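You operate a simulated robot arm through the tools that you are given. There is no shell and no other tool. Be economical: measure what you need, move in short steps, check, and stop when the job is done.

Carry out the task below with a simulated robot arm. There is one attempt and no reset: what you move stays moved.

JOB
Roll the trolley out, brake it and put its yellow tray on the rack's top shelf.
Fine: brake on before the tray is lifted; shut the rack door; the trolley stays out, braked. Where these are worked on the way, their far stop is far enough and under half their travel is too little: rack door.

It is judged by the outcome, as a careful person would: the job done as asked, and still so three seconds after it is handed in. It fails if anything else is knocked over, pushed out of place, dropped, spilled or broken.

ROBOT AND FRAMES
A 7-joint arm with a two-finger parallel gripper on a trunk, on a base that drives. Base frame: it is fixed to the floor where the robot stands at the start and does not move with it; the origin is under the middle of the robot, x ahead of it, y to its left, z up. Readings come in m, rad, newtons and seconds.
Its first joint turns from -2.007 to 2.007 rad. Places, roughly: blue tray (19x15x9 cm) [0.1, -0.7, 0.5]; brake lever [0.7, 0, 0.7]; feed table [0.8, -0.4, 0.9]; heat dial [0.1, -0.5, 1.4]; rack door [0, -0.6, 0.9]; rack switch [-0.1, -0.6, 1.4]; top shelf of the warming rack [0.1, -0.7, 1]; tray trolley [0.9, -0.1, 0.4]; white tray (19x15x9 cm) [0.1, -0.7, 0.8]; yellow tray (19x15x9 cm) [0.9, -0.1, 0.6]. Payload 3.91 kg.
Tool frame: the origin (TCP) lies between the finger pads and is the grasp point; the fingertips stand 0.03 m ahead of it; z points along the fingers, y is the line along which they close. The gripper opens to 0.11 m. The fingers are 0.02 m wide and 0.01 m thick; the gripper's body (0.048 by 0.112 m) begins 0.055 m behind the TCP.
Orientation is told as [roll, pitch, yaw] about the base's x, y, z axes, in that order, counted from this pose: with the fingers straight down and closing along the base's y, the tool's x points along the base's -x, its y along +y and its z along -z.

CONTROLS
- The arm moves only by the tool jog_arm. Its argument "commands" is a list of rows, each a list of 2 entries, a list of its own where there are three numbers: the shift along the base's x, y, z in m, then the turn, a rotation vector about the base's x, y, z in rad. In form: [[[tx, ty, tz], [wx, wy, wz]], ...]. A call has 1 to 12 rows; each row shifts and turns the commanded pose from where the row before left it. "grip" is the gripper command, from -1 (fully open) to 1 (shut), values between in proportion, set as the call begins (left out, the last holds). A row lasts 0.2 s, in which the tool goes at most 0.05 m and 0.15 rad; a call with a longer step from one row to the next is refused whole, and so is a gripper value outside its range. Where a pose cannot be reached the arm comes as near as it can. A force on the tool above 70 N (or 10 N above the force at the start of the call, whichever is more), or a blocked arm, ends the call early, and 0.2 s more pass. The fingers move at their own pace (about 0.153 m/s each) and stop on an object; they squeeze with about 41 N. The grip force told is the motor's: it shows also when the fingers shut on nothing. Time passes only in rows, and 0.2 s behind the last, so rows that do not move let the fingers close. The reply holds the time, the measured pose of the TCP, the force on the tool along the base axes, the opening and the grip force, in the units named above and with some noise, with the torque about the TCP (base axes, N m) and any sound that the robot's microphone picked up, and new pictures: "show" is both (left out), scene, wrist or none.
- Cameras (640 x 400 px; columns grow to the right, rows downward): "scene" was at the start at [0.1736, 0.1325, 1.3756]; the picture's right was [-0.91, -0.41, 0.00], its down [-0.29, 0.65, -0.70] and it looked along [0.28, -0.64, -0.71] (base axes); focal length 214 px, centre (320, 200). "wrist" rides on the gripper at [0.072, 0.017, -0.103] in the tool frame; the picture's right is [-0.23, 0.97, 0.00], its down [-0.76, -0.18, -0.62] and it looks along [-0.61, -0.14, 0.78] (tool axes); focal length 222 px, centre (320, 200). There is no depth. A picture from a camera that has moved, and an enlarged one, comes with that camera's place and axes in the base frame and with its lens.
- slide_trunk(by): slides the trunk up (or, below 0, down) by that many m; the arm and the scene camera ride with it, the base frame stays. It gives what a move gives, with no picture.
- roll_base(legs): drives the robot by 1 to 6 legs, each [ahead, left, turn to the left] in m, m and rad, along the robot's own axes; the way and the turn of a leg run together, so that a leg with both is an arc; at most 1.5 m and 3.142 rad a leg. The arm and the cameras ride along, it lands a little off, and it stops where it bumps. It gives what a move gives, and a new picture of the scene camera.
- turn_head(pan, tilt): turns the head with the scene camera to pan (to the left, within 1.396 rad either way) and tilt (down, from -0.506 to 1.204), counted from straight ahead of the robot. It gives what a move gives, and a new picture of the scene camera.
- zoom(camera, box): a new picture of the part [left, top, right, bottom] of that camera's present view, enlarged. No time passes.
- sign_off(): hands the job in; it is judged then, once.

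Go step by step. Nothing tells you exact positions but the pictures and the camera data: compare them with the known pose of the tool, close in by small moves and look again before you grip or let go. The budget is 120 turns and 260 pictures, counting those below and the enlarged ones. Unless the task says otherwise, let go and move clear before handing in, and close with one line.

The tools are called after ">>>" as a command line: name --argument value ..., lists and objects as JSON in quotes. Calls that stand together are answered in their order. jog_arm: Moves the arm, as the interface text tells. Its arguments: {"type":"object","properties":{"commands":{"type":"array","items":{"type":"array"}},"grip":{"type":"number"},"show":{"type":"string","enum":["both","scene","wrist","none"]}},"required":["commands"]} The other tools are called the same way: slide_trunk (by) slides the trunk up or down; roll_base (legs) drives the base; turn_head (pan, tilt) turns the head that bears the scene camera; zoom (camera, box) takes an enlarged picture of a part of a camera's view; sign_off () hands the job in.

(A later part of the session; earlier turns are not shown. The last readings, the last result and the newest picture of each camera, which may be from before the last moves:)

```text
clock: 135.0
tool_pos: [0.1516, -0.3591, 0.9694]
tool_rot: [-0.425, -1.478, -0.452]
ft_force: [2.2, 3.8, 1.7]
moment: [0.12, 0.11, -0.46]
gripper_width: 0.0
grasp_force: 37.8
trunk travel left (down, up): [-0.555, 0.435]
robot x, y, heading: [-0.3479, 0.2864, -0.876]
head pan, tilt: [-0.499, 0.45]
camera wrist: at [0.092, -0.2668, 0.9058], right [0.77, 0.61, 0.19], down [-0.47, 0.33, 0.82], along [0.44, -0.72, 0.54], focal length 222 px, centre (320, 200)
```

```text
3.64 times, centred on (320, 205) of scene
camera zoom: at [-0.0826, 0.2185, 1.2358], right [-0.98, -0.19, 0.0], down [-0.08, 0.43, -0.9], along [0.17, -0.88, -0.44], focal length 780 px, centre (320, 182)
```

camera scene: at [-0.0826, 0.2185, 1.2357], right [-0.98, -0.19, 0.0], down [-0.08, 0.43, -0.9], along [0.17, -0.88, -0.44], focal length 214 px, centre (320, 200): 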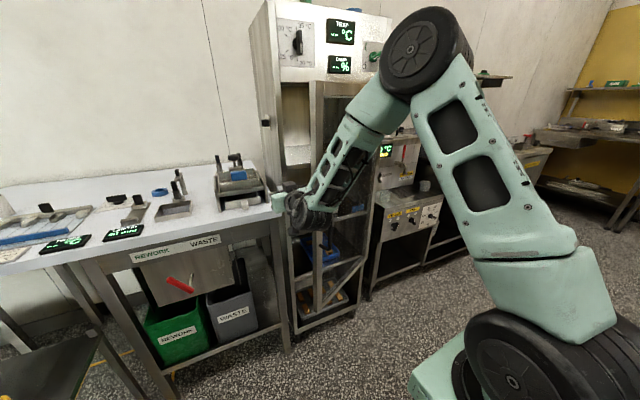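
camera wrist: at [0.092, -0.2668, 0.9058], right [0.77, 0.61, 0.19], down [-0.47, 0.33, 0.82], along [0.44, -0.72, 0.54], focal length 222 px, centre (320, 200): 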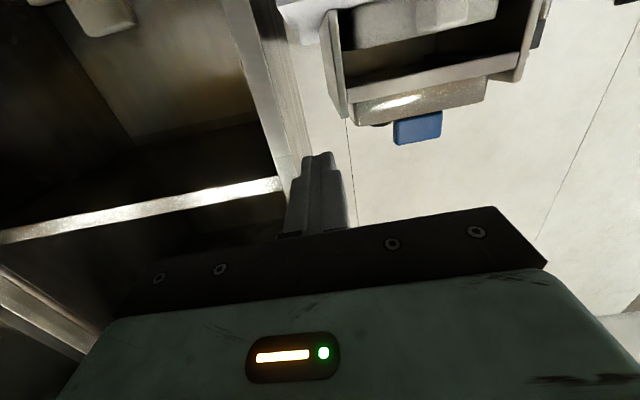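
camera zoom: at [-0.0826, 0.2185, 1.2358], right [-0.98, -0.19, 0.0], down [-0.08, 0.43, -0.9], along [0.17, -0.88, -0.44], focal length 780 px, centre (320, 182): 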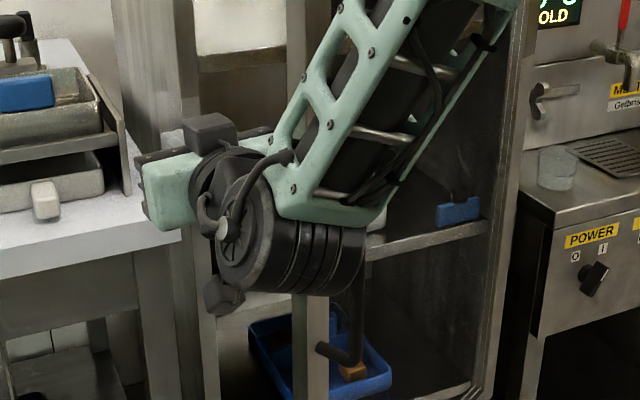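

The bulky wrist is pressing on the door's outer side. I back out, move the base left and turn it right, so the tool will enter the gap diagonally with the whole arm on the opening side.

>>> roll_base --legs '[[0, 0.1, 0], [-0.06, 0.26, 0], [0, 0, -0.68]]'

>>> turn_head --pan 0.1 --tilt 0.45

```text
clock: 139.6
tool_pos: [-0.1287, -0.2499, 0.968]
tool_rot: [-0.424, -1.477, -1.143]
ft_force: [-0.3, 0.0, 1.1]
moment: [0.03, -0.01, -0.04]
gripper_width: 0.0002
grasp_force: 38.2
trunk travel left (down, up): [-0.555, 0.435]
robot x, y, heading: [-0.1027, 0.5617, -1.567]
head pan, tilt: [-0.499, 0.45]
camera scene: at [0.0563, 0.3445, 1.2358], right [-0.88, 0.47, 0.0], down [0.21, 0.38, -0.9], along [-0.43, -0.79, -0.44], focal length 214 px, centre (320, 200)
```

scene: 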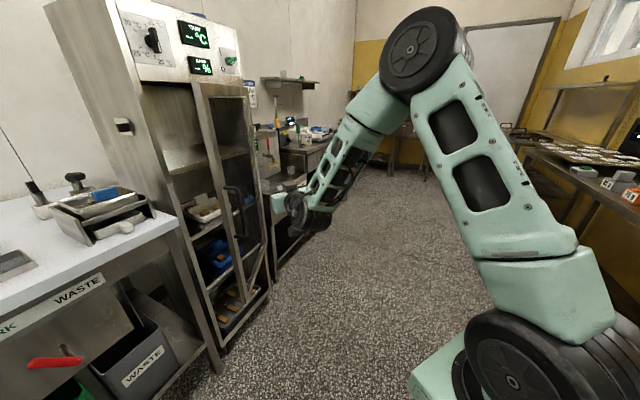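

```text
clock: 140.6
tool_pos: [-0.1293, -0.2497, 0.9689]
tool_rot: [-0.424, -1.478, -1.144]
ft_force: [-0.2, -1.2, 0.5]
moment: [0.0, 0.02, 0.02]
gripper_width: 0.0
grasp_force: 37.3
trunk travel left (down, up): [-0.555, 0.435]
robot x, y, heading: [-0.1038, 0.5648, -1.569]
head pan, tilt: [0.099, 0.45]
camera scene: at [0.1094, 0.334, 1.2358], right [-0.99, -0.1, 0.0], down [-0.04, 0.43, -0.9], along [0.09, -0.9, -0.44], focal length 214 px, centre (320, 200)
```

scene: 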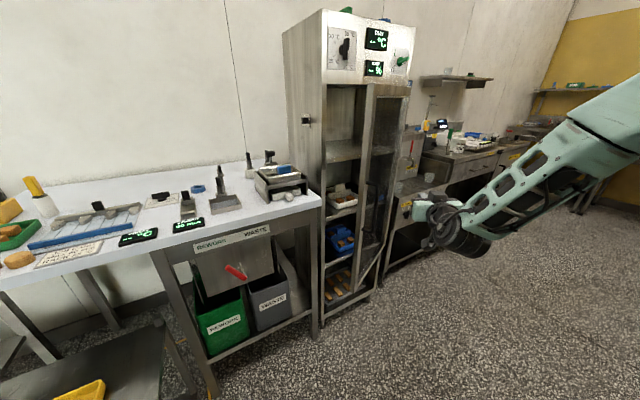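

>>> zoom --camera "scene" --box '[280, 60, 430, 330]'

```text
1.48 times, centred on (355, 195) of scene
camera zoom: at [0.1094, 0.334, 1.2358], right [-0.99, -0.1, 0.0], down [-0.04, 0.43, -0.9], along [0.09, -0.9, -0.44], focal length 318 px, centre (268, 207)
```

zoom: 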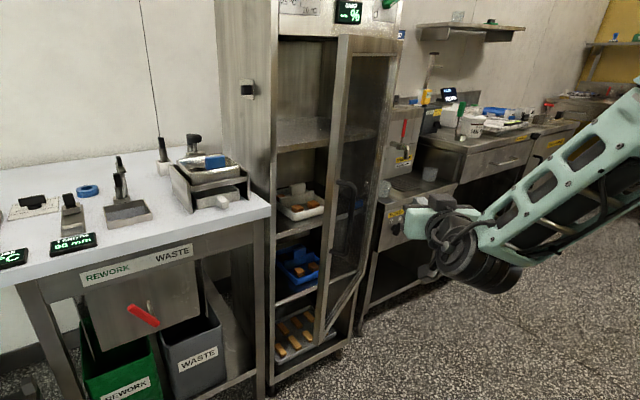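

I have a clear view: the free edge is at (0.03, -0.377) and the jamb near (0.17, -0.5). To keep the wrist motor clear of the door, I yaw the tool further right in place.

>>> jog_arm --commands '[[[0, 0.01, 0], [0, 0, -0.12]], [[0, 0.01, 0], [0, 0, -0.12]], [[0, 0.01, 0], [0, 0, -0.12]], [[0, 0.01, 0], [0, 0, -0.12]], [[0, 0, 0], [0, 0, 0]]]' --show "both"

```text
clock: 141.8
tool_pos: [-0.1288, -0.2093, 0.9684]
tool_rot: [-0.427, -1.476, -1.622]
ft_force: [-1.1, -0.4, -0.1]
moment: [0.03, 0.02, 0.01]
gripper_width: 0.0
grasp_force: 37.3
trunk travel left (down, up): [-0.555, 0.435]
robot x, y, heading: [-0.1065, 0.5653, -1.563]
head pan, tilt: [0.099, 0.45]
camera scene: at [0.1095, 0.334, 1.2358], right [-0.99, -0.1, 0.0], down [-0.05, 0.43, -0.9], along [0.09, -0.9, -0.44], focal length 214 px, centre (320, 200)
camera wrist: at [-0.0671, -0.1196, 0.9051], right [0.86, -0.47, 0.19], down [0.13, 0.56, 0.82], along [-0.49, -0.68, 0.54], focal length 222 px, centre (320, 200)
```

scene: 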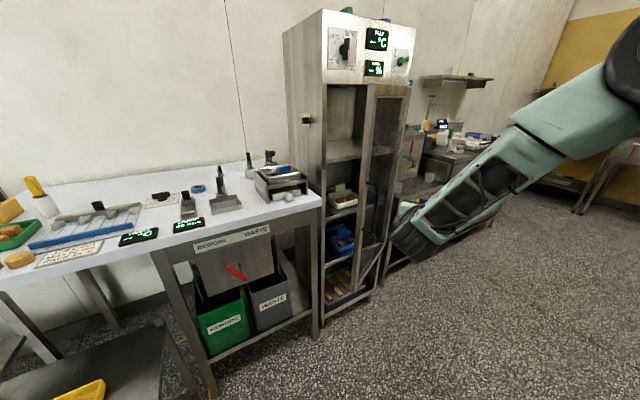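
wrist: 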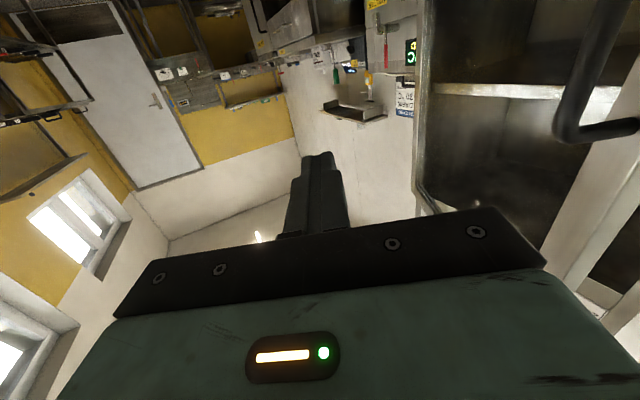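

The tilted direction is reachable. I move the base left a little, shift the tool across, then approach the gap.

>>> roll_base --legs '[[0, 0.127, 0]]'

>>> jog_arm --commands '[[[0.03, 0, 0], [0, 0, 0]], [[0.03, 0, 0], [0, 0, 0]], [[0.03, 0, 0], [0, 0, 0]], [[0.03, 0, 0], [0, 0, 0]], [[0, 0, 0], [0, 0, 0]]]' --show "scene"

```text
clock: 143.0
tool_pos: [-0.0047, -0.2082, 0.9695]
tool_rot: [-0.425, -1.478, -1.621]
ft_force: [-0.3, 0.3, 0.1]
moment: [0.01, 0.05, 0.01]
gripper_width: 0.0
grasp_force: 37.1
trunk travel left (down, up): [-0.555, 0.435]
robot x, y, heading: [0.0243, 0.5663, -1.566]
head pan, tilt: [0.099, 0.45]
camera scene: at [0.2332, 0.3352, 1.2358], right [-0.99, -0.11, 0.0], down [-0.05, 0.43, -0.9], along [0.1, -0.9, -0.44], focal length 214 px, centre (320, 200)
```

scene: 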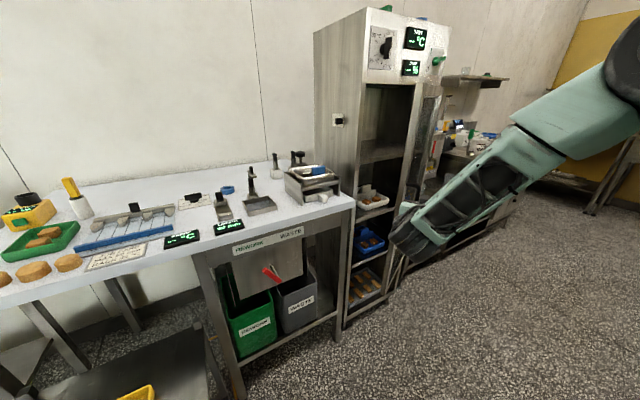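

```text
clock: 144.2
tool_pos: [0.115, -0.2102, 0.9657]
tool_rot: [-0.422, -1.478, -1.623]
ft_force: [0.3, 0.1, 0.6]
moment: [0.0, 0.02, 0.02]
gripper_width: 0.0
grasp_force: 37.9
trunk travel left (down, up): [-0.555, 0.435]
robot x, y, heading: [0.0203, 0.5659, -1.565]
head pan, tilt: [0.099, 0.45]
camera scene: at [0.2331, 0.3352, 1.2358], right [-0.99, -0.11, 0.0], down [-0.05, 0.43, -0.9], along [0.1, -0.9, -0.44], focal length 214 px, centre (320, 200)
```

scene: 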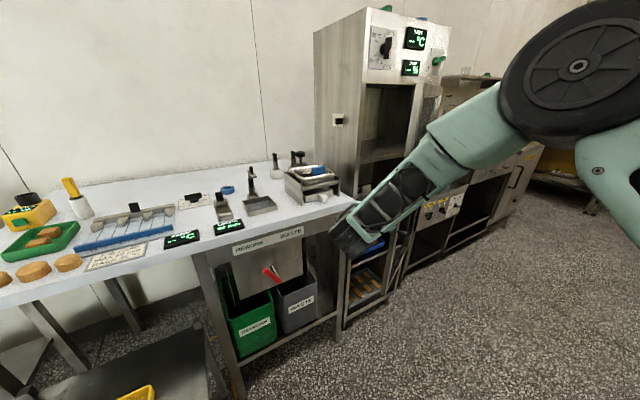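

>>> roll_base --legs '[[0.115, 0, 0]]'

>>> jog_arm --commands '[[[-0.005, -0.03, 0], [0, 0, 0]], [[-0.005, -0.03, 0], [0, 0, 0]], [[-0.008, -0.03, 0], [0, 0, 0]], [[0, 0, 0], [0, 0, 0]]]' --show "both"

```text
clock: 145.4
tool_pos: [0.1138, -0.3253, 0.9646]
tool_rot: [-0.423, -1.478, -1.624]
ft_force: [0.4, -0.2, 0.3]
moment: [-0.01, 0.0, -0.01]
gripper_width: 0.0
grasp_force: 37.2
trunk travel left (down, up): [-0.555, 0.435]
robot x, y, heading: [0.0187, 0.4491, -1.567]
head pan, tilt: [0.099, 0.45]
camera scene: at [0.2334, 0.2194, 1.2358], right [-0.99, -0.1, 0.0], down [-0.05, 0.43, -0.9], along [0.09, -0.9, -0.44], focal length 214 px, centre (320, 200)
```

scene: 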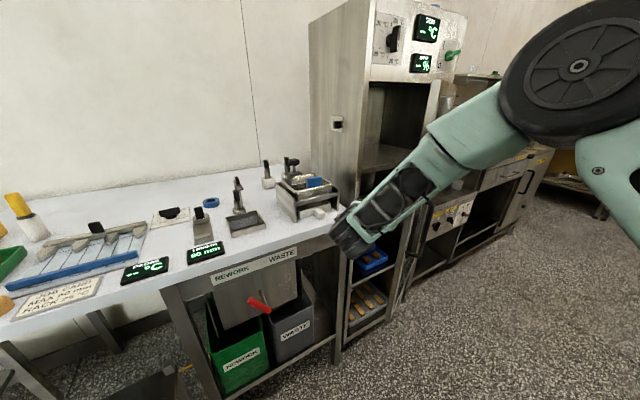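

```text
clock: 146.4
tool_pos: [0.0991, -0.4159, 0.9666]
tool_rot: [-0.429, -1.479, -1.618]
ft_force: [0.3, -0.6, 0.2]
moment: [0.0, 0.04, -0.04]
gripper_width: 0.0
grasp_force: 37.9
trunk travel left (down, up): [-0.555, 0.435]
robot x, y, heading: [0.0226, 0.4491, -1.567]
head pan, tilt: [0.099, 0.45]
camera scene: at [0.2334, 0.2195, 1.2358], right [-0.99, -0.1, 0.0], down [-0.05, 0.43, -0.9], along [0.09, -0.9, -0.44], focal length 214 px, centre (320, 200)
camera wrist: at [0.1607, -0.3263, 0.902], right [0.86, -0.47, 0.19], down [0.12, 0.56, 0.82], along [-0.49, -0.68, 0.54], focal length 222 px, centre (320, 200)
```

scene: 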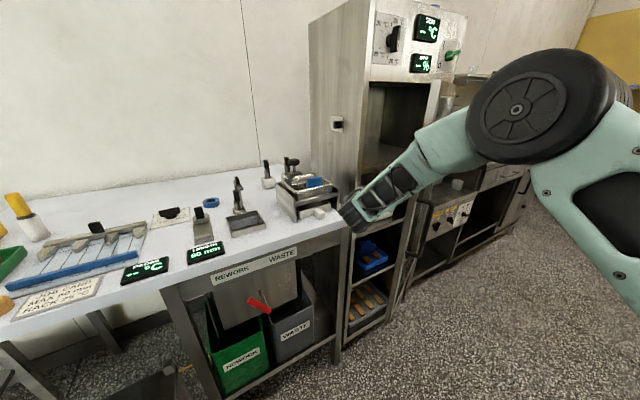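
wrist: 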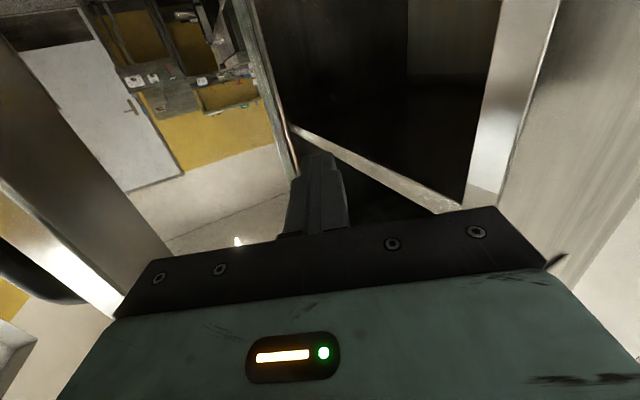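

The fingers are inside the gap with the door on their left. I sweep with the base along the door's arc, in two legs.

>>> roll_base --legs '[[-0.085, -0.195, 0]]'

```text
clock: 148.2
tool_pos: [-0.0946, -0.3357, 0.9655]
tool_rot: [-0.433, -1.48, -1.618]
ft_force: [-0.2, 0.4, -0.4]
moment: [-0.02, -0.04, 0.01]
gripper_width: 0.0
grasp_force: 38.1
trunk travel left (down, up): [-0.555, 0.435]
robot x, y, heading: [-0.173, 0.5326, -1.559]
head pan, tilt: [0.099, 0.45]
stopped in leg 1: the robot was blocked; the commanded pose is now the measured one
camera scene: at [0.0408, 0.3002, 1.2358], right [-0.99, -0.1, 0.0], down [-0.05, 0.43, -0.9], along [0.09, -0.9, -0.44], focal length 214 px, centre (320, 200)
```

scene: 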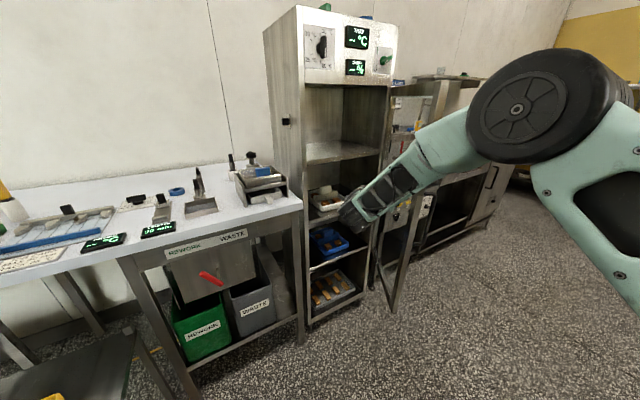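

The door has swung wide. I look closer to judge its angle.

>>> zoom --camera "scene" --box '[290, 60, 470, 330]'

```text
1.48 times, centred on (380, 195) of scene
camera zoom: at [0.0408, 0.3002, 1.2358], right [-0.99, -0.1, 0.0], down [-0.05, 0.43, -0.9], along [0.09, -0.9, -0.44], focal length 318 px, centre (231, 207)
```

zoom: 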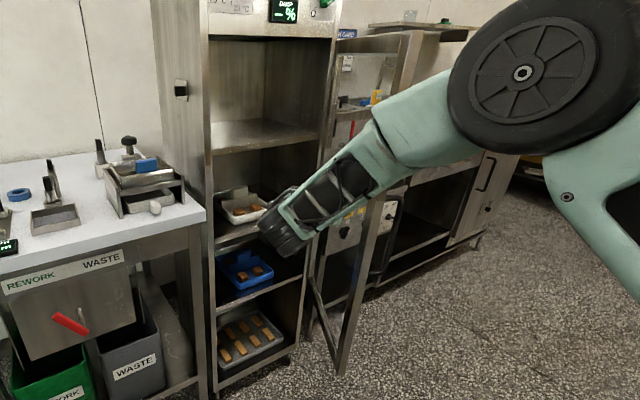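

The door is about 61° open. I push it further.

>>> roll_base --legs '[[0.03, -0.14, 0]]'

>>> zoom --camera "scene" --box '[290, 60, 470, 330]'

```text
clock: 148.9
tool_pos: [-0.0976, -0.3363, 0.9654]
tool_rot: [-0.435, -1.481, -1.615]
ft_force: [-1.0, -0.6, 0.3]
moment: [-0.02, -0.02, 0.01]
gripper_width: 0.0
grasp_force: 37.5
trunk travel left (down, up): [-0.555, 0.435]
robot x, y, heading: [-0.1764, 0.5316, -1.57]
head pan, tilt: [0.099, 0.45]
stopped in leg 1: the robot was blocked; the commanded pose is now the measured one
camera scene: at [0.0381, 0.298, 1.2358], right [-0.99, -0.1, 0.0], down [-0.04, 0.43, -0.9], along [0.09, -0.9, -0.44], focal length 214 px, centre (320, 200)
```

scene: 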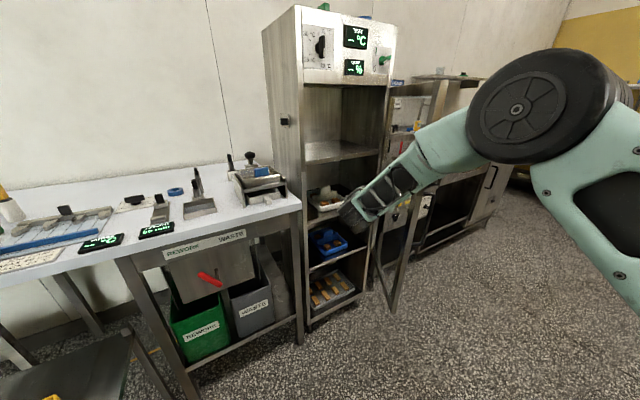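

```text
1.48 times, centred on (380, 195) of scene
camera zoom: at [0.0381, 0.298, 1.2358], right [-0.99, -0.1, 0.0], down [-0.04, 0.43, -0.9], along [0.09, -0.9, -0.44], focal length 318 px, centre (231, 207)
```

zoom: 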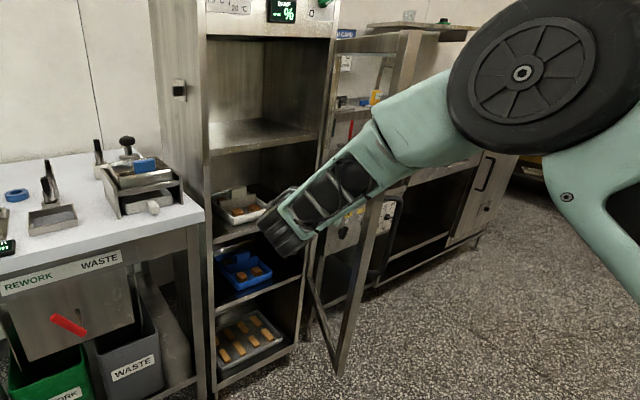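

The tool feels no force, so the base's rear corner has probably met the table behind. I drive forward a bit first, then right.

>>> roll_base --legs '[[0.09, 0, 0], [0.03, -0.14, 0]]'

>>> zoom --camera "scene" --box '[290, 60, 470, 330]'

```text
clock: 151.0
tool_pos: [-0.2309, -0.456, 0.9657]
tool_rot: [-0.428, -1.481, -1.617]
ft_force: [-0.6, 0.1, 0.3]
moment: [0.02, -0.02, -0.02]
gripper_width: 0.0
grasp_force: 37.8
trunk travel left (down, up): [-0.555, 0.435]
robot x, y, heading: [-0.3117, 0.4078, -1.565]
head pan, tilt: [0.099, 0.45]
camera scene: at [-0.0976, 0.178, 1.2358], right [-0.99, -0.1, 0.0], down [-0.05, 0.43, -0.9], along [0.09, -0.9, -0.44], focal length 214 px, centre (320, 200)
```

scene: 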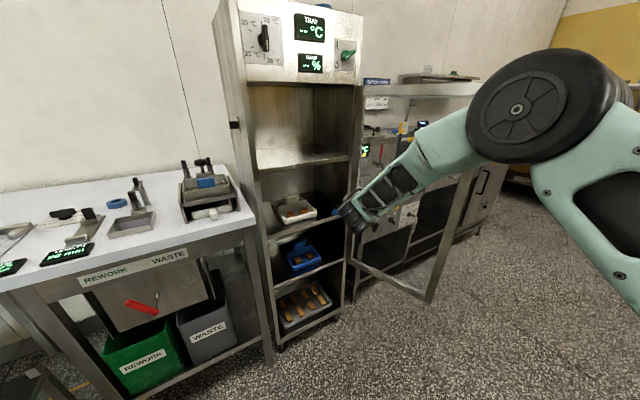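

```text
1.48 times, centred on (380, 195) of scene
camera zoom: at [-0.0976, 0.178, 1.2358], right [-0.99, -0.1, 0.0], down [-0.05, 0.43, -0.9], along [0.09, -0.9, -0.44], focal length 318 px, centre (231, 207)
```

zoom: 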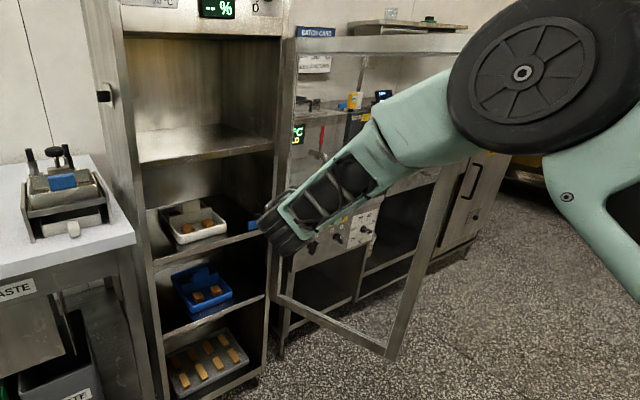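

The door now stands about 115° open, clear of the opening. I back the tool out, then fold it to a compact, tilted carrying pose before going to the trolley.

>>> roll_base --legs '[[0, 0.25, 0]]'

>>> jog_arm --commands '[[[0, 0.02, 0.02], [0, 0, 0.12]], [[0, 0.02, 0.02], [0, 0, 0.12]], [[0, 0.02, 0.02], [0, 0, 0.12]], [[0, 0.02, 0.02], [0, 0, 0.12]], [[0, 0.02, 0.02], [0.13, 0, 0]], [[0, 0.02, 0.02], [0.13, 0, 0]], [[0, 0.02, 0.02], [0.13, 0, 0]], [[0, 0.01, 0.02], [0.13, 0, 0]], [[0, 0.01, 0.02], [0.13, 0, 0]], [[0, 0, 0], [0, 0, 0]]]' --show "both"

```text
clock: 152.8
tool_pos: [0.0169, -0.4542, 0.9658]
tool_rot: [-0.431, -1.479, -1.616]
ft_force: [0.1, -0.5, 0.0]
moment: [0.0, -0.03, -0.01]
gripper_width: 0.0001
grasp_force: 37.8
trunk travel left (down, up): [-0.555, 0.435]
robot x, y, heading: [-0.0612, 0.4085, -1.57]
head pan, tilt: [0.099, 0.45]
camera scene: at [0.1513, 0.1791, 1.2358], right [-0.99, -0.1, 0.0], down [-0.05, 0.43, -0.9], along [0.09, -0.9, -0.44], focal length 214 px, centre (320, 200)
```

scene: 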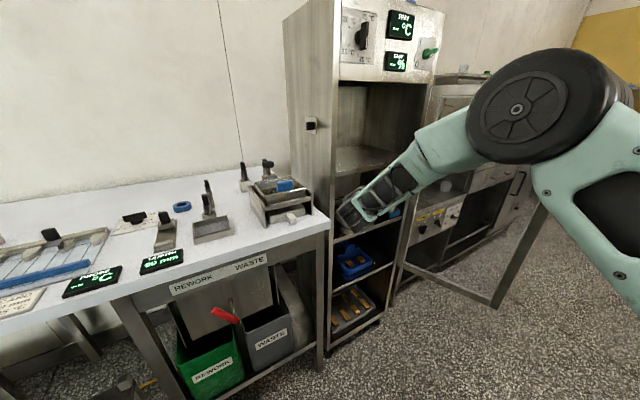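

```text
clock: 155.0
tool_pos: [0.0152, -0.2954, 1.15]
tool_rot: [-0.039, -0.839, -1.514]
ft_force: [-0.6, -0.5, 0.0]
moment: [-0.01, 0.03, -0.02]
gripper_width: 0.0
grasp_force: 37.8
trunk travel left (down, up): [-0.555, 0.435]
robot x, y, heading: [-0.0644, 0.4104, -1.566]
head pan, tilt: [0.099, 0.45]
camera scene: at [0.1513, 0.1792, 1.2358], right [-0.99, -0.1, 0.0], down [-0.05, 0.43, -0.9], along [0.09, -0.9, -0.44], focal length 214 px, centre (320, 200)
camera wrist: at [0.0289, -0.17, 1.1645], right [0.98, -0.12, 0.14], down [-0.15, -0.05, 0.99], along [-0.12, -0.99, -0.07], focal length 222 px, centre (320, 200)
```

scene: 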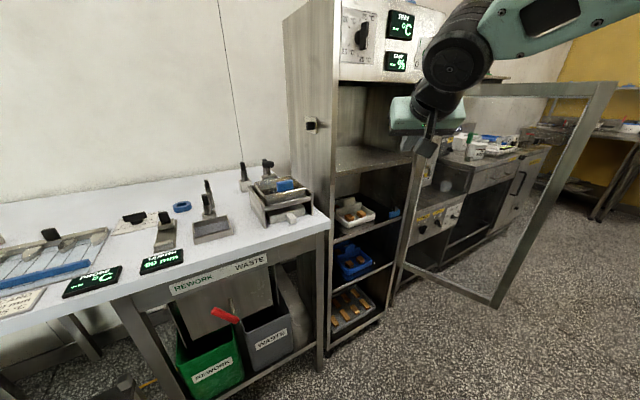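
wrist: 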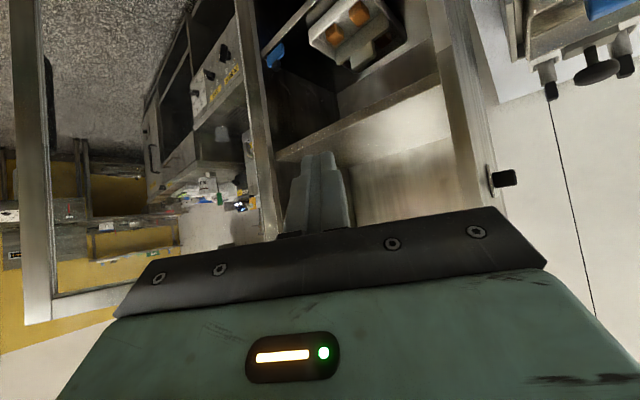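

The rack is wide open: the top shelf is at z about 1.0, its opening spans 1.0–1.27 in height and e1' -0.18 to -0.55. I now turn to face along the table toward the trolley.

>>> roll_base --legs '[[0, 0, 2.23], [-0.25, -0.4, 0]]'

>>> turn_head --pan -0.4 --tilt 0.8

```text
clock: 163.1
tool_pos: [0.4944, 0.4235, 1.1486]
tool_rot: [-0.042, -0.837, 0.709]
ft_force: [-0.6, -0.3, -0.1]
moment: [0.03, 0.0, 0.0]
gripper_width: 0.0003
grasp_force: 38.0
trunk travel left (down, up): [-0.555, 0.435]
robot x, y, heading: [-0.0178, -0.0677, 0.657]
head pan, tilt: [0.099, 0.45]
camera scene: at [0.0345, 0.2481, 1.2358], right [0.69, -0.73, 0.0], down [-0.32, -0.3, -0.9], along [0.66, 0.62, -0.44], focal length 214 px, centre (320, 200)
```

scene: 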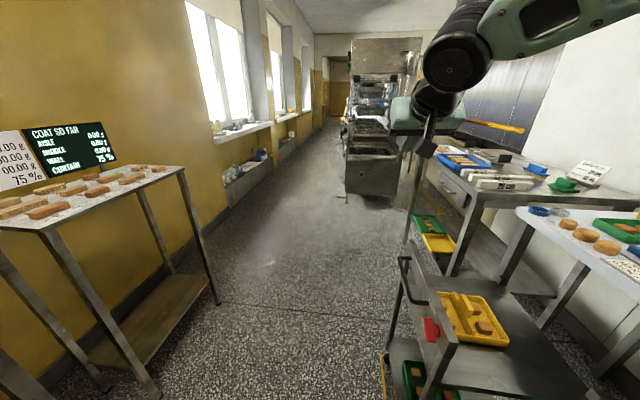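

```text
clock: 164.1
tool_pos: [0.4952, 0.4254, 1.149]
tool_rot: [-0.04, -0.837, 0.709]
ft_force: [0.2, 0.0, -0.1]
moment: [0.0, -0.02, -0.03]
gripper_width: 0.0
grasp_force: 37.6
trunk travel left (down, up): [-0.555, 0.435]
robot x, y, heading: [-0.0224, -0.0632, 0.657]
head pan, tilt: [-0.4, 0.799]
camera scene: at [0.0456, 0.2056, 1.2054], right [0.25, -0.97, 0.0], down [-0.69, -0.18, -0.7], along [0.67, 0.18, -0.72], focal length 214 px, centre (320, 200)
```

scene: 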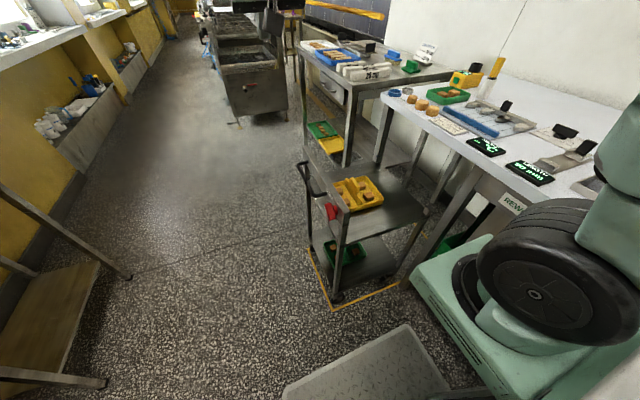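

I have a clear view of the trolley side. I lower the trunk and shift the tool over the tray with its lean along the tab.

>>> slide_trunk --by -0.25

>>> jog_arm --commands '[[[0.0275, -0.0327, 0], [0.0, 0.0, -0.06]], [[0.0275, -0.0327, 0], [0, 0, -0.06]], [[0.0275, -0.0327, 0], [0.033, 0.0226, 0]], [[0.0275, -0.0327, 0], [0, 0, 0]], [[0.0275, -0.0327, 0], [0, 0, 0]], [[0.0275, -0.0327, 0], [0, 0, 0]], [[0, 0, -0.04], [0, 0, 0]], [[0, 0, 0], [0, 0, 0]]]' --grip 0.0 --show "both"

```text
clock: 166.6
tool_pos: [0.4949, 0.4255, 0.8984]
tool_rot: [-0.039, -0.838, 0.71]
ft_force: [0.2, 0.7, -0.2]
moment: [0.0, 0.0, 0.01]
gripper_width: 0.0001
grasp_force: 37.9
trunk travel left (down, up): [-0.305, 0.685]
robot x, y, heading: [-0.0184, -0.0622, 0.655]
head pan, tilt: [-0.4, 0.799]
```

```text
clock: 168.4
tool_pos: [0.6635, 0.2274, 0.8588]
tool_rot: [0.02, -0.836, 0.544]
ft_force: [-0.3, -0.7, -0.2]
moment: [0.07, -0.01, -0.01]
gripper_width: 0.0551
grasp_force: 0.1
trunk travel left (down, up): [-0.305, 0.685]
robot x, y, heading: [-0.0189, -0.0626, 0.657]
head pan, tilt: [-0.4, 0.799]
camera scene: at [0.0456, 0.2055, 0.9554], right [0.25, -0.97, 0.0], down [-0.69, -0.18, -0.7], along [0.67, 0.18, -0.72], focal length 214 px, centre (320, 200)
camera wrist: at [0.548, 0.1739, 0.8755], right [-0.38, 0.91, 0.18], down [0.14, -0.14, 0.98], along [0.91, 0.4, -0.07], focal length 222 px, centre (320, 200)
```

scene: 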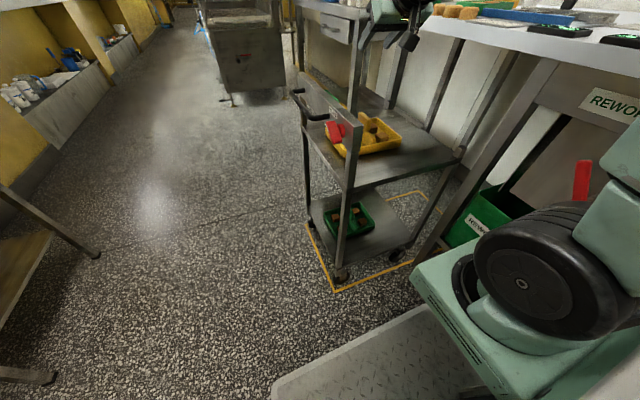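
wrist: 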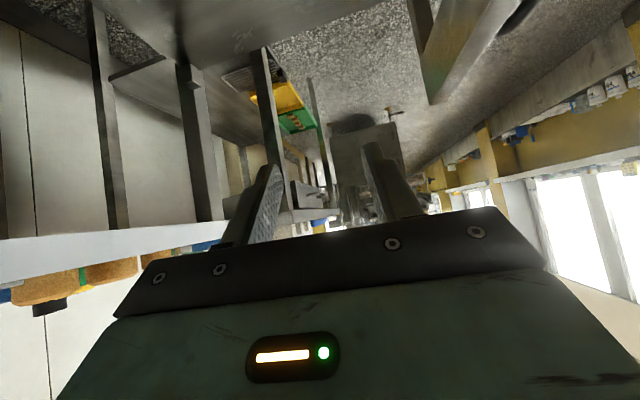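

The wrist camera looks past the tray in this pose, so I check the arm's clearance to the table with the head camera.

>>> turn_head --pan -0.75 --tilt 0.3

```text
clock: 169.4
tool_pos: [0.6643, 0.2261, 0.8591]
tool_rot: [0.02, -0.835, 0.543]
ft_force: [0.1, -0.1, 0.0]
moment: [-0.04, -0.01, -0.01]
gripper_width: 0.0551
grasp_force: 0.1
trunk travel left (down, up): [-0.305, 0.685]
robot x, y, heading: [-0.0193, -0.0646, 0.656]
head pan, tilt: [-0.75, 0.3]
camera scene: at [0.0605, 0.1763, 0.9996], right [-0.09, -1.0, 0.0], down [-0.3, 0.03, -0.95], along [0.95, -0.09, -0.3], focal length 214 px, centre (320, 200)
```

scene: 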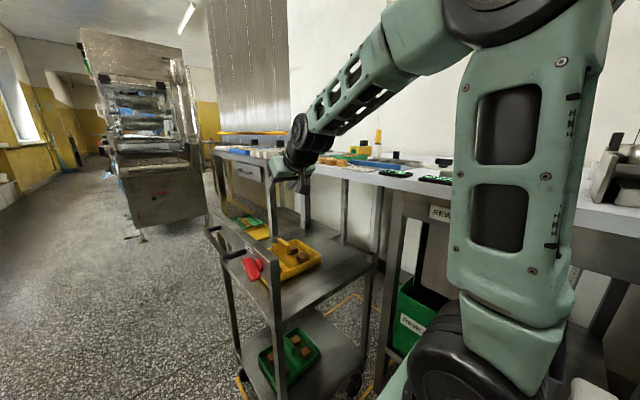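

The elbow stays high and clear. I lower toward the tab in steps.

>>> jog_arm --commands '[[[-0.004, 0.003, -0.04], [0, 0, 0.035]], [[0, 0, -0.04], [-0.017, -0.01, 0]], [[0, 0, -0.04], [0, 0, 0]], [[0, 0, -0.03], [0, 0, 0]], [[0, 0, 0], [0, 0, 0]]]' --show "both"

>>> zoom --camera "scene" --box '[220, 130, 380, 320]'

```text
clock: 170.6
tool_pos: [0.6562, 0.2291, 0.7091]
tool_rot: [-0.011, -0.836, 0.6]
ft_force: [0.4, 0.0, -0.2]
moment: [0.02, -0.03, 0.01]
gripper_width: 0.0546
grasp_force: 0.0
trunk travel left (down, up): [-0.305, 0.685]
robot x, y, heading: [-0.0214, -0.0672, 0.657]
head pan, tilt: [-0.75, 0.3]
camera scene: at [0.0605, 0.1762, 0.9997], right [-0.09, -1.0, 0.0], down [-0.29, 0.03, -0.96], along [0.95, -0.09, -0.3], focal length 214 px, centre (320, 200)
camera wrist: at [0.5419, 0.1723, 0.7251], right [-0.42, 0.89, 0.16], down [0.14, -0.11, 0.98], along [0.9, 0.43, -0.07], focal length 222 px, centre (320, 200)
```

scene: 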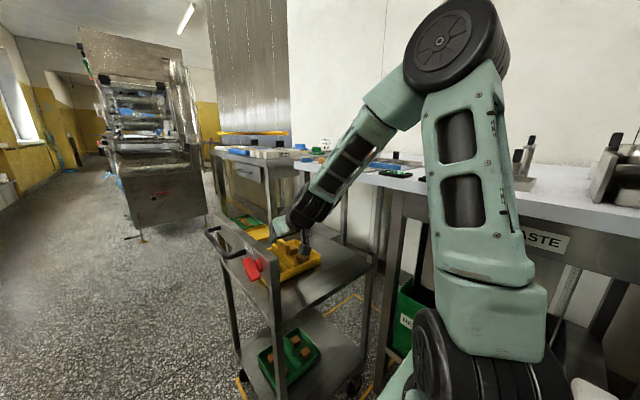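
wrist: 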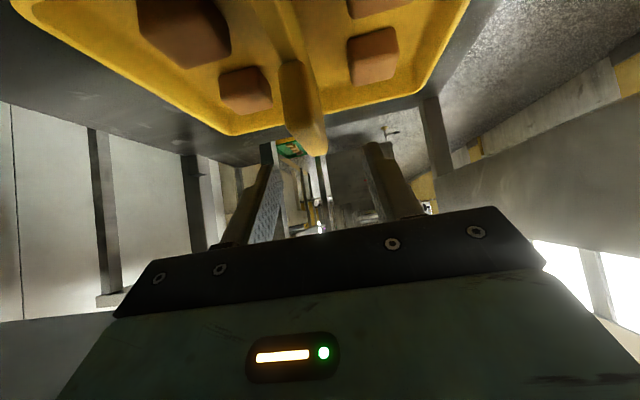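

```text
2.11 times, centred on (300, 225) of scene
camera zoom: at [0.0605, 0.1762, 0.9997], right [-0.09, -1.0, 0.0], down [-0.29, 0.03, -0.96], along [0.95, -0.09, -0.3], focal length 452 px, centre (362, 147)
```

zoom: 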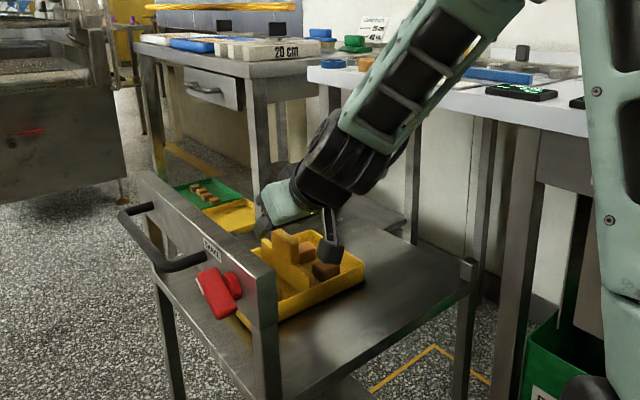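

The tab lies between the fingers. I lower the last 5.5 cm and look.

>>> jog_arm --commands '[[[0.002, -0.001, -0.02], [0, 0, 0]], [[0.002, -0.001, -0.02], [0, 0, 0]], [[0, 0, -0.015], [0, 0, 0]], [[0, 0, 0], [0, 0, 0]]]' --show "wrist"

>>> zoom --camera "scene" --box '[250, 180, 350, 300]'

```text
clock: 171.6
tool_pos: [0.6603, 0.2277, 0.6518]
tool_rot: [-0.009, -0.835, 0.602]
ft_force: [0.6, 0.4, -0.3]
moment: [-0.03, -0.01, -0.04]
gripper_width: 0.0551
grasp_force: 0.1
trunk travel left (down, up): [-0.305, 0.685]
robot x, y, heading: [-0.0186, -0.0666, 0.66]
head pan, tilt: [-0.75, 0.3]
camera wrist: at [0.5466, 0.1707, 0.6682], right [-0.42, 0.89, 0.16], down [0.14, -0.11, 0.98], along [0.9, 0.43, -0.07], focal length 222 px, centre (320, 200)
```

wrist: 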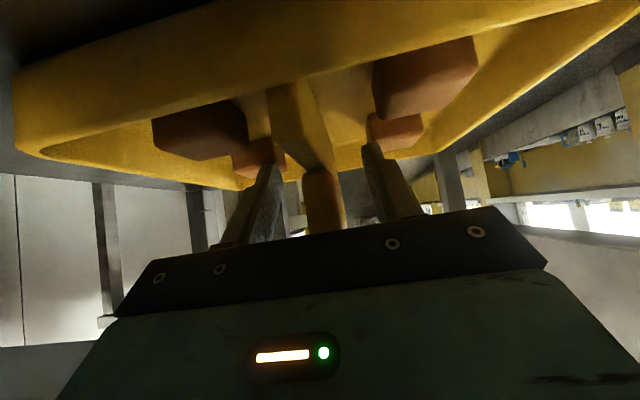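

```text
3.33 times, centred on (300, 240) of scene
camera zoom: at [0.0605, 0.1763, 0.9997], right [-0.09, -1.0, 0.0], down [-0.29, 0.03, -0.96], along [0.95, -0.09, -0.3], focal length 715 px, centre (387, 67)
```

zoom: 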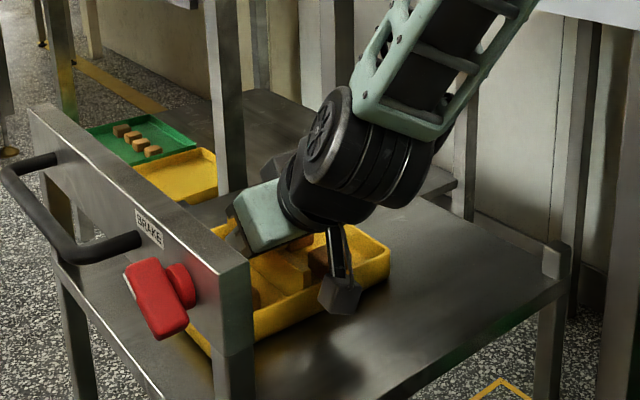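

>>> jog_arm --commands '[[[0, 0, 0], [0, 0, 0]], [[0, 0, 0], [0, 0, 0]], [[0, 0, 0], [0, 0, 0]]]' --grip 1 --show "wrist"

>>> zoom --camera "wrist" --box '[200, 80, 440, 240]'

>>> jog_arm --commands '[[[0, 0, 0.01], [0, 0, 0]], [[0, 0, 0.01], [0, 0, 0]], [[0, 0, 0], [0, 0, 0]]]' --show "both"

>>> zoom --camera "scene" --box '[250, 180, 350, 300]'

```text
clock: 172.4
tool_pos: [0.6614, 0.2268, 0.6525]
tool_rot: [-0.008, -0.834, 0.601]
ft_force: [-1.6, 0.8, 2.3]
moment: [0.52, 0.28, 0.15]
gripper_width: 0.0162
grasp_force: 41.3
trunk travel left (down, up): [-0.305, 0.685]
robot x, y, heading: [-0.0175, -0.0656, 0.661]
head pan, tilt: [-0.75, 0.3]
camera wrist: at [0.5465, 0.1708, 0.6686], right [-0.42, 0.89, 0.16], down [0.14, -0.11, 0.98], along [0.9, 0.43, -0.07], focal length 222 px, centre (320, 200)
```

wrist: 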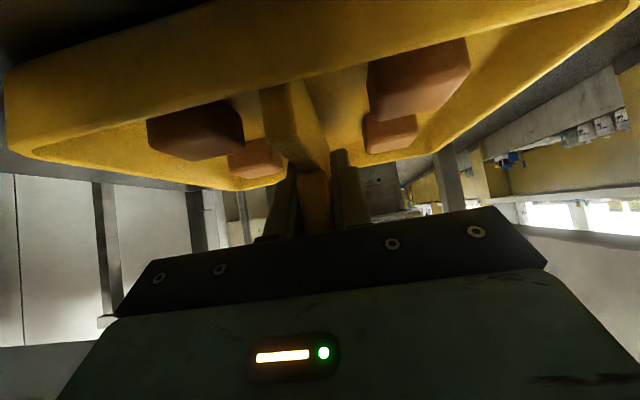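

```text
2.50 times, centred on (320, 160) of wrist
camera zoom: at [0.5465, 0.1708, 0.6686], right [-0.42, 0.89, 0.16], down [0.14, -0.11, 0.98], along [0.9, 0.43, -0.07], focal length 555 px, centre (320, 300)
```

zoom: 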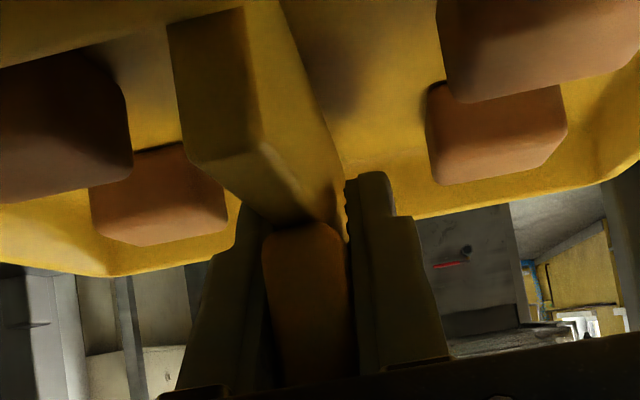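

```text
clock: 173.2
tool_pos: [0.6607, 0.2283, 0.6725]
tool_rot: [-0.011, -0.834, 0.601]
ft_force: [-0.1, -0.4, -3.2]
moment: [-0.01, 0.01, -0.01]
gripper_width: 0.0157
grasp_force: 40.9
trunk travel left (down, up): [-0.305, 0.685]
robot x, y, heading: [-0.0186, -0.0637, 0.657]
head pan, tilt: [-0.75, 0.3]
camera scene: at [0.0606, 0.1763, 0.9997], right [-0.09, -1.0, 0.0], down [-0.29, 0.03, -0.96], along [0.95, -0.09, -0.3], focal length 214 px, centre (320, 200)
camera wrist: at [0.5462, 0.1716, 0.6893], right [-0.42, 0.89, 0.16], down [0.14, -0.11, 0.98], along [0.9, 0.43, -0.07], focal length 222 px, centre (320, 200)
```

scene: 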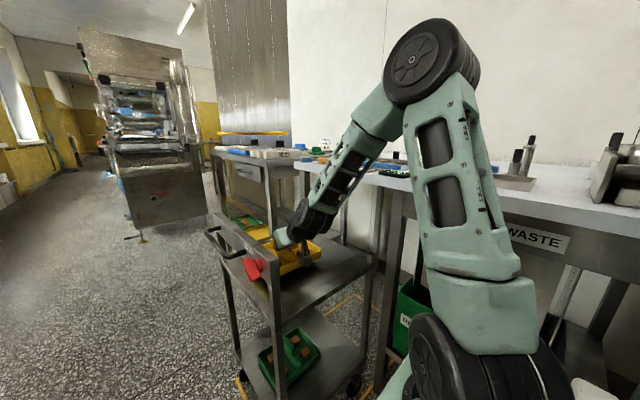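
wrist: 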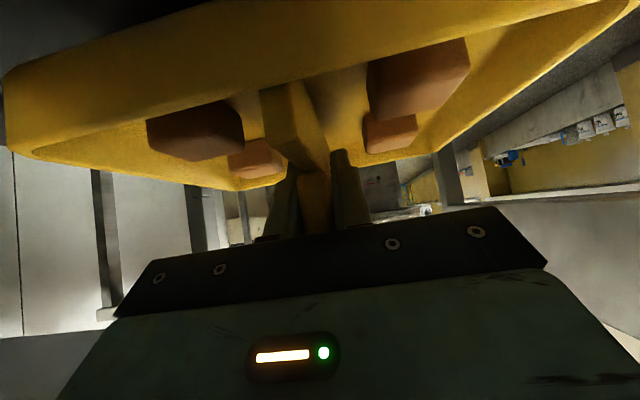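

```text
3.33 times, centred on (300, 240) of scene
camera zoom: at [0.0606, 0.1763, 0.9997], right [-0.09, -1.0, 0.0], down [-0.29, 0.03, -0.96], along [0.95, -0.09, -0.3], focal length 715 px, centre (387, 67)
```

zoom: 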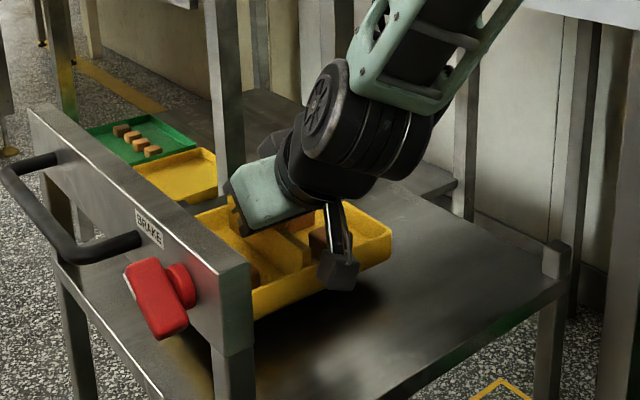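

The tray is lifted level. I raise it further with the arm, past the front panel's height, before driving away.

>>> jog_arm --commands '[[[0, 0, 0.03], [0, 0, 0]], [[0, 0, 0.03], [0, 0, 0]], [[0, 0, 0.03], [0, 0, 0]], [[0, 0, 0.03], [0, 0, 0]], [[0, 0, 0.03], [0, 0, 0]], [[0, 0, 0.03], [0, 0, 0]], [[0, 0, 0.03], [0, 0, 0]], [[0, 0, 0.03], [0, 0, 0]], [[0, 0, 0.02], [0, 0, 0]], [[0, 0, 0], [0, 0, 0]]]' --show "scene"

```text
clock: 175.4
tool_pos: [0.6593, 0.2289, 0.9307]
tool_rot: [-0.008, -0.835, 0.601]
ft_force: [0.2, 0.2, -2.5]
moment: [-0.02, 0.04, 0.0]
gripper_width: 0.0158
grasp_force: 41.4
trunk travel left (down, up): [-0.305, 0.685]
robot x, y, heading: [-0.0196, -0.0655, 0.655]
head pan, tilt: [-0.75, 0.3]
camera scene: at [0.0606, 0.1763, 0.9997], right [-0.09, -1.0, 0.0], down [-0.29, 0.03, -0.96], along [0.95, -0.09, -0.3], focal length 214 px, centre (320, 200)
```

scene: 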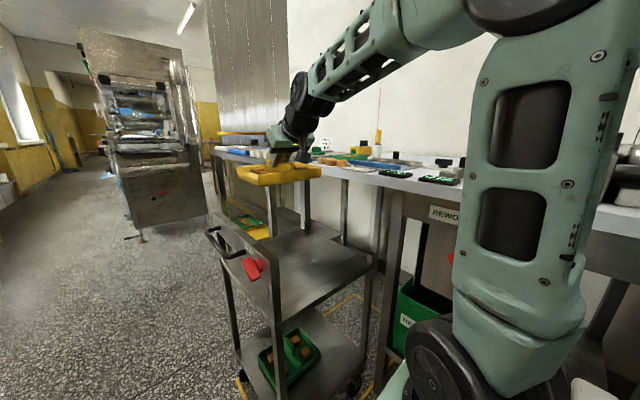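

The tray is up and steady. I drive away from the table line, raise the trunk and turn toward the rack.

>>> roll_base --legs '[[0, 0.49, 0]]'

>>> slide_trunk --by 0.3

>>> roll_base --legs '[[0, 0, -1.512]]'

>>> turn_head --pan -0.3 --tilt 0.45

```text
clock: 178.2
tool_pos: [0.36, 0.6156, 0.9312]
tool_rot: [-0.011, -0.834, 0.602]
ft_force: [0.7, -0.4, -3.4]
moment: [0.0, 0.0, -0.03]
gripper_width: 0.0159
grasp_force: 40.9
trunk travel left (down, up): [-0.305, 0.685]
robot x, y, heading: [-0.3146, 0.3272, 0.654]
head pan, tilt: [-0.75, 0.3]
camera scene: at [-0.2373, 0.5637, 0.9997], right [-0.09, -1.0, 0.0], down [-0.29, 0.03, -0.96], along [0.95, -0.09, -0.3], focal length 214 px, centre (320, 200)
```

scene: 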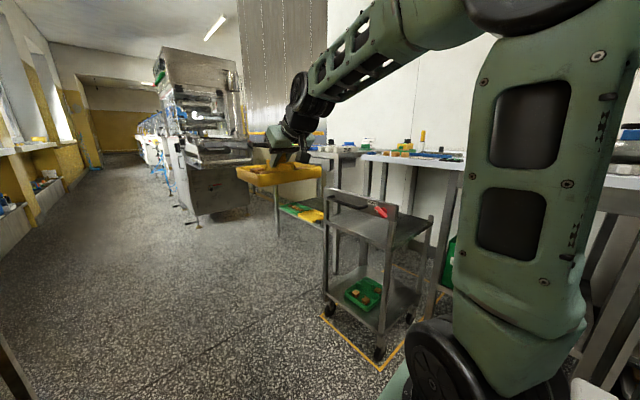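

```text
clock: 181.2
tool_pos: [0.3609, 0.6155, 1.2312]
tool_rot: [-0.011, -0.835, 0.601]
ft_force: [0.1, 0.2, -3.1]
moment: [0.02, 0.03, 0.01]
gripper_width: 0.0158
grasp_force: 41.3
trunk travel left (down, up): [-0.605, 0.385]
robot x, y, heading: [-0.315, 0.3205, 0.657]
head pan, tilt: [-0.75, 0.3]
```

```text
clock: 185.4
tool_pos: [0.0062, -0.3408, 1.2317]
tool_rot: [-0.011, -0.834, -0.926]
ft_force: [-0.7, 0.5, -2.8]
moment: [-0.04, 0.02, -0.04]
gripper_width: 0.0156
grasp_force: 40.8
trunk travel left (down, up): [-0.605, 0.385]
robot x, y, heading: [-0.3178, 0.3214, -0.866]
head pan, tilt: [-0.75, 0.3]
camera scene: at [-0.0743, 0.2537, 1.2997], right [-1.0, 0.05, 0.0], down [0.01, 0.3, -0.96], along [-0.05, -0.95, -0.3], focal length 214 px, centre (320, 200)
```

scene: 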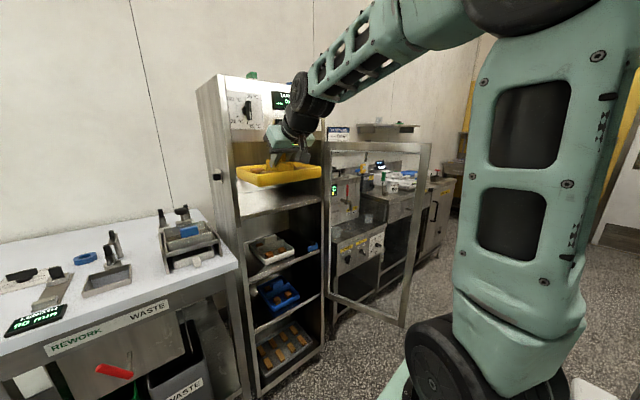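

```text
clock: 186.3
tool_pos: [0.0075, -0.3411, 1.2306]
tool_rot: [-0.011, -0.833, -0.925]
ft_force: [0.5, 0.3, -4.7]
moment: [0.02, 0.02, -0.02]
gripper_width: 0.0159
grasp_force: 41.4
trunk travel left (down, up): [-0.605, 0.385]
robot x, y, heading: [-0.3162, 0.3241, -0.863]
head pan, tilt: [-0.3, 0.45]
camera scene: at [-0.0339, 0.2623, 1.2858], right [-0.92, -0.39, 0.0], down [-0.17, 0.4, -0.9], along [0.35, -0.83, -0.44], focal length 214 px, centre (320, 200)
```

scene: 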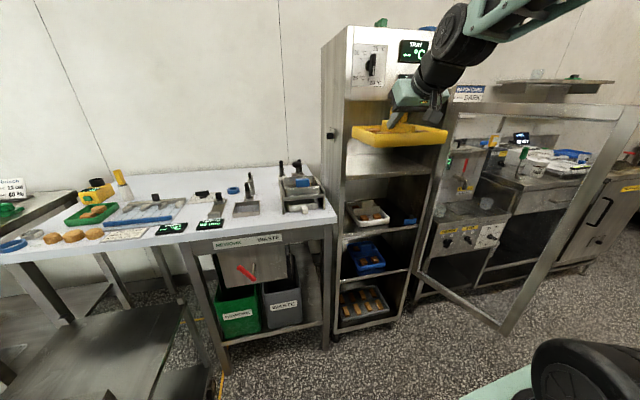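

The tray is right in front of the rack's open top compartment. I measure the opening once more.

>>> zoom --camera "scene" --box '[310, 60, 470, 240]'

```text
2.22 times, centred on (390, 150) of scene
camera zoom: at [-0.0339, 0.2623, 1.2858], right [-0.92, -0.39, 0.0], down [-0.17, 0.4, -0.9], along [0.35, -0.83, -0.44], focal length 477 px, centre (164, 311)
```

zoom: 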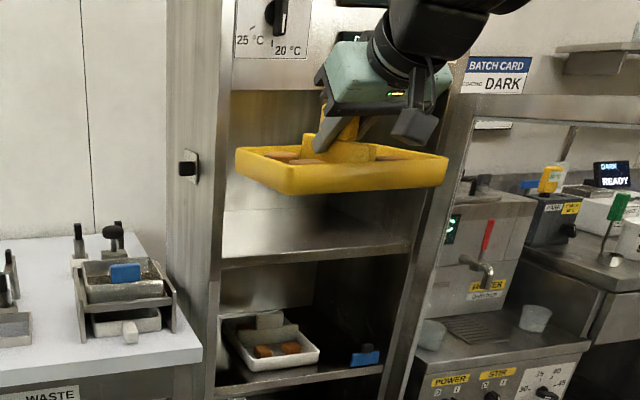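

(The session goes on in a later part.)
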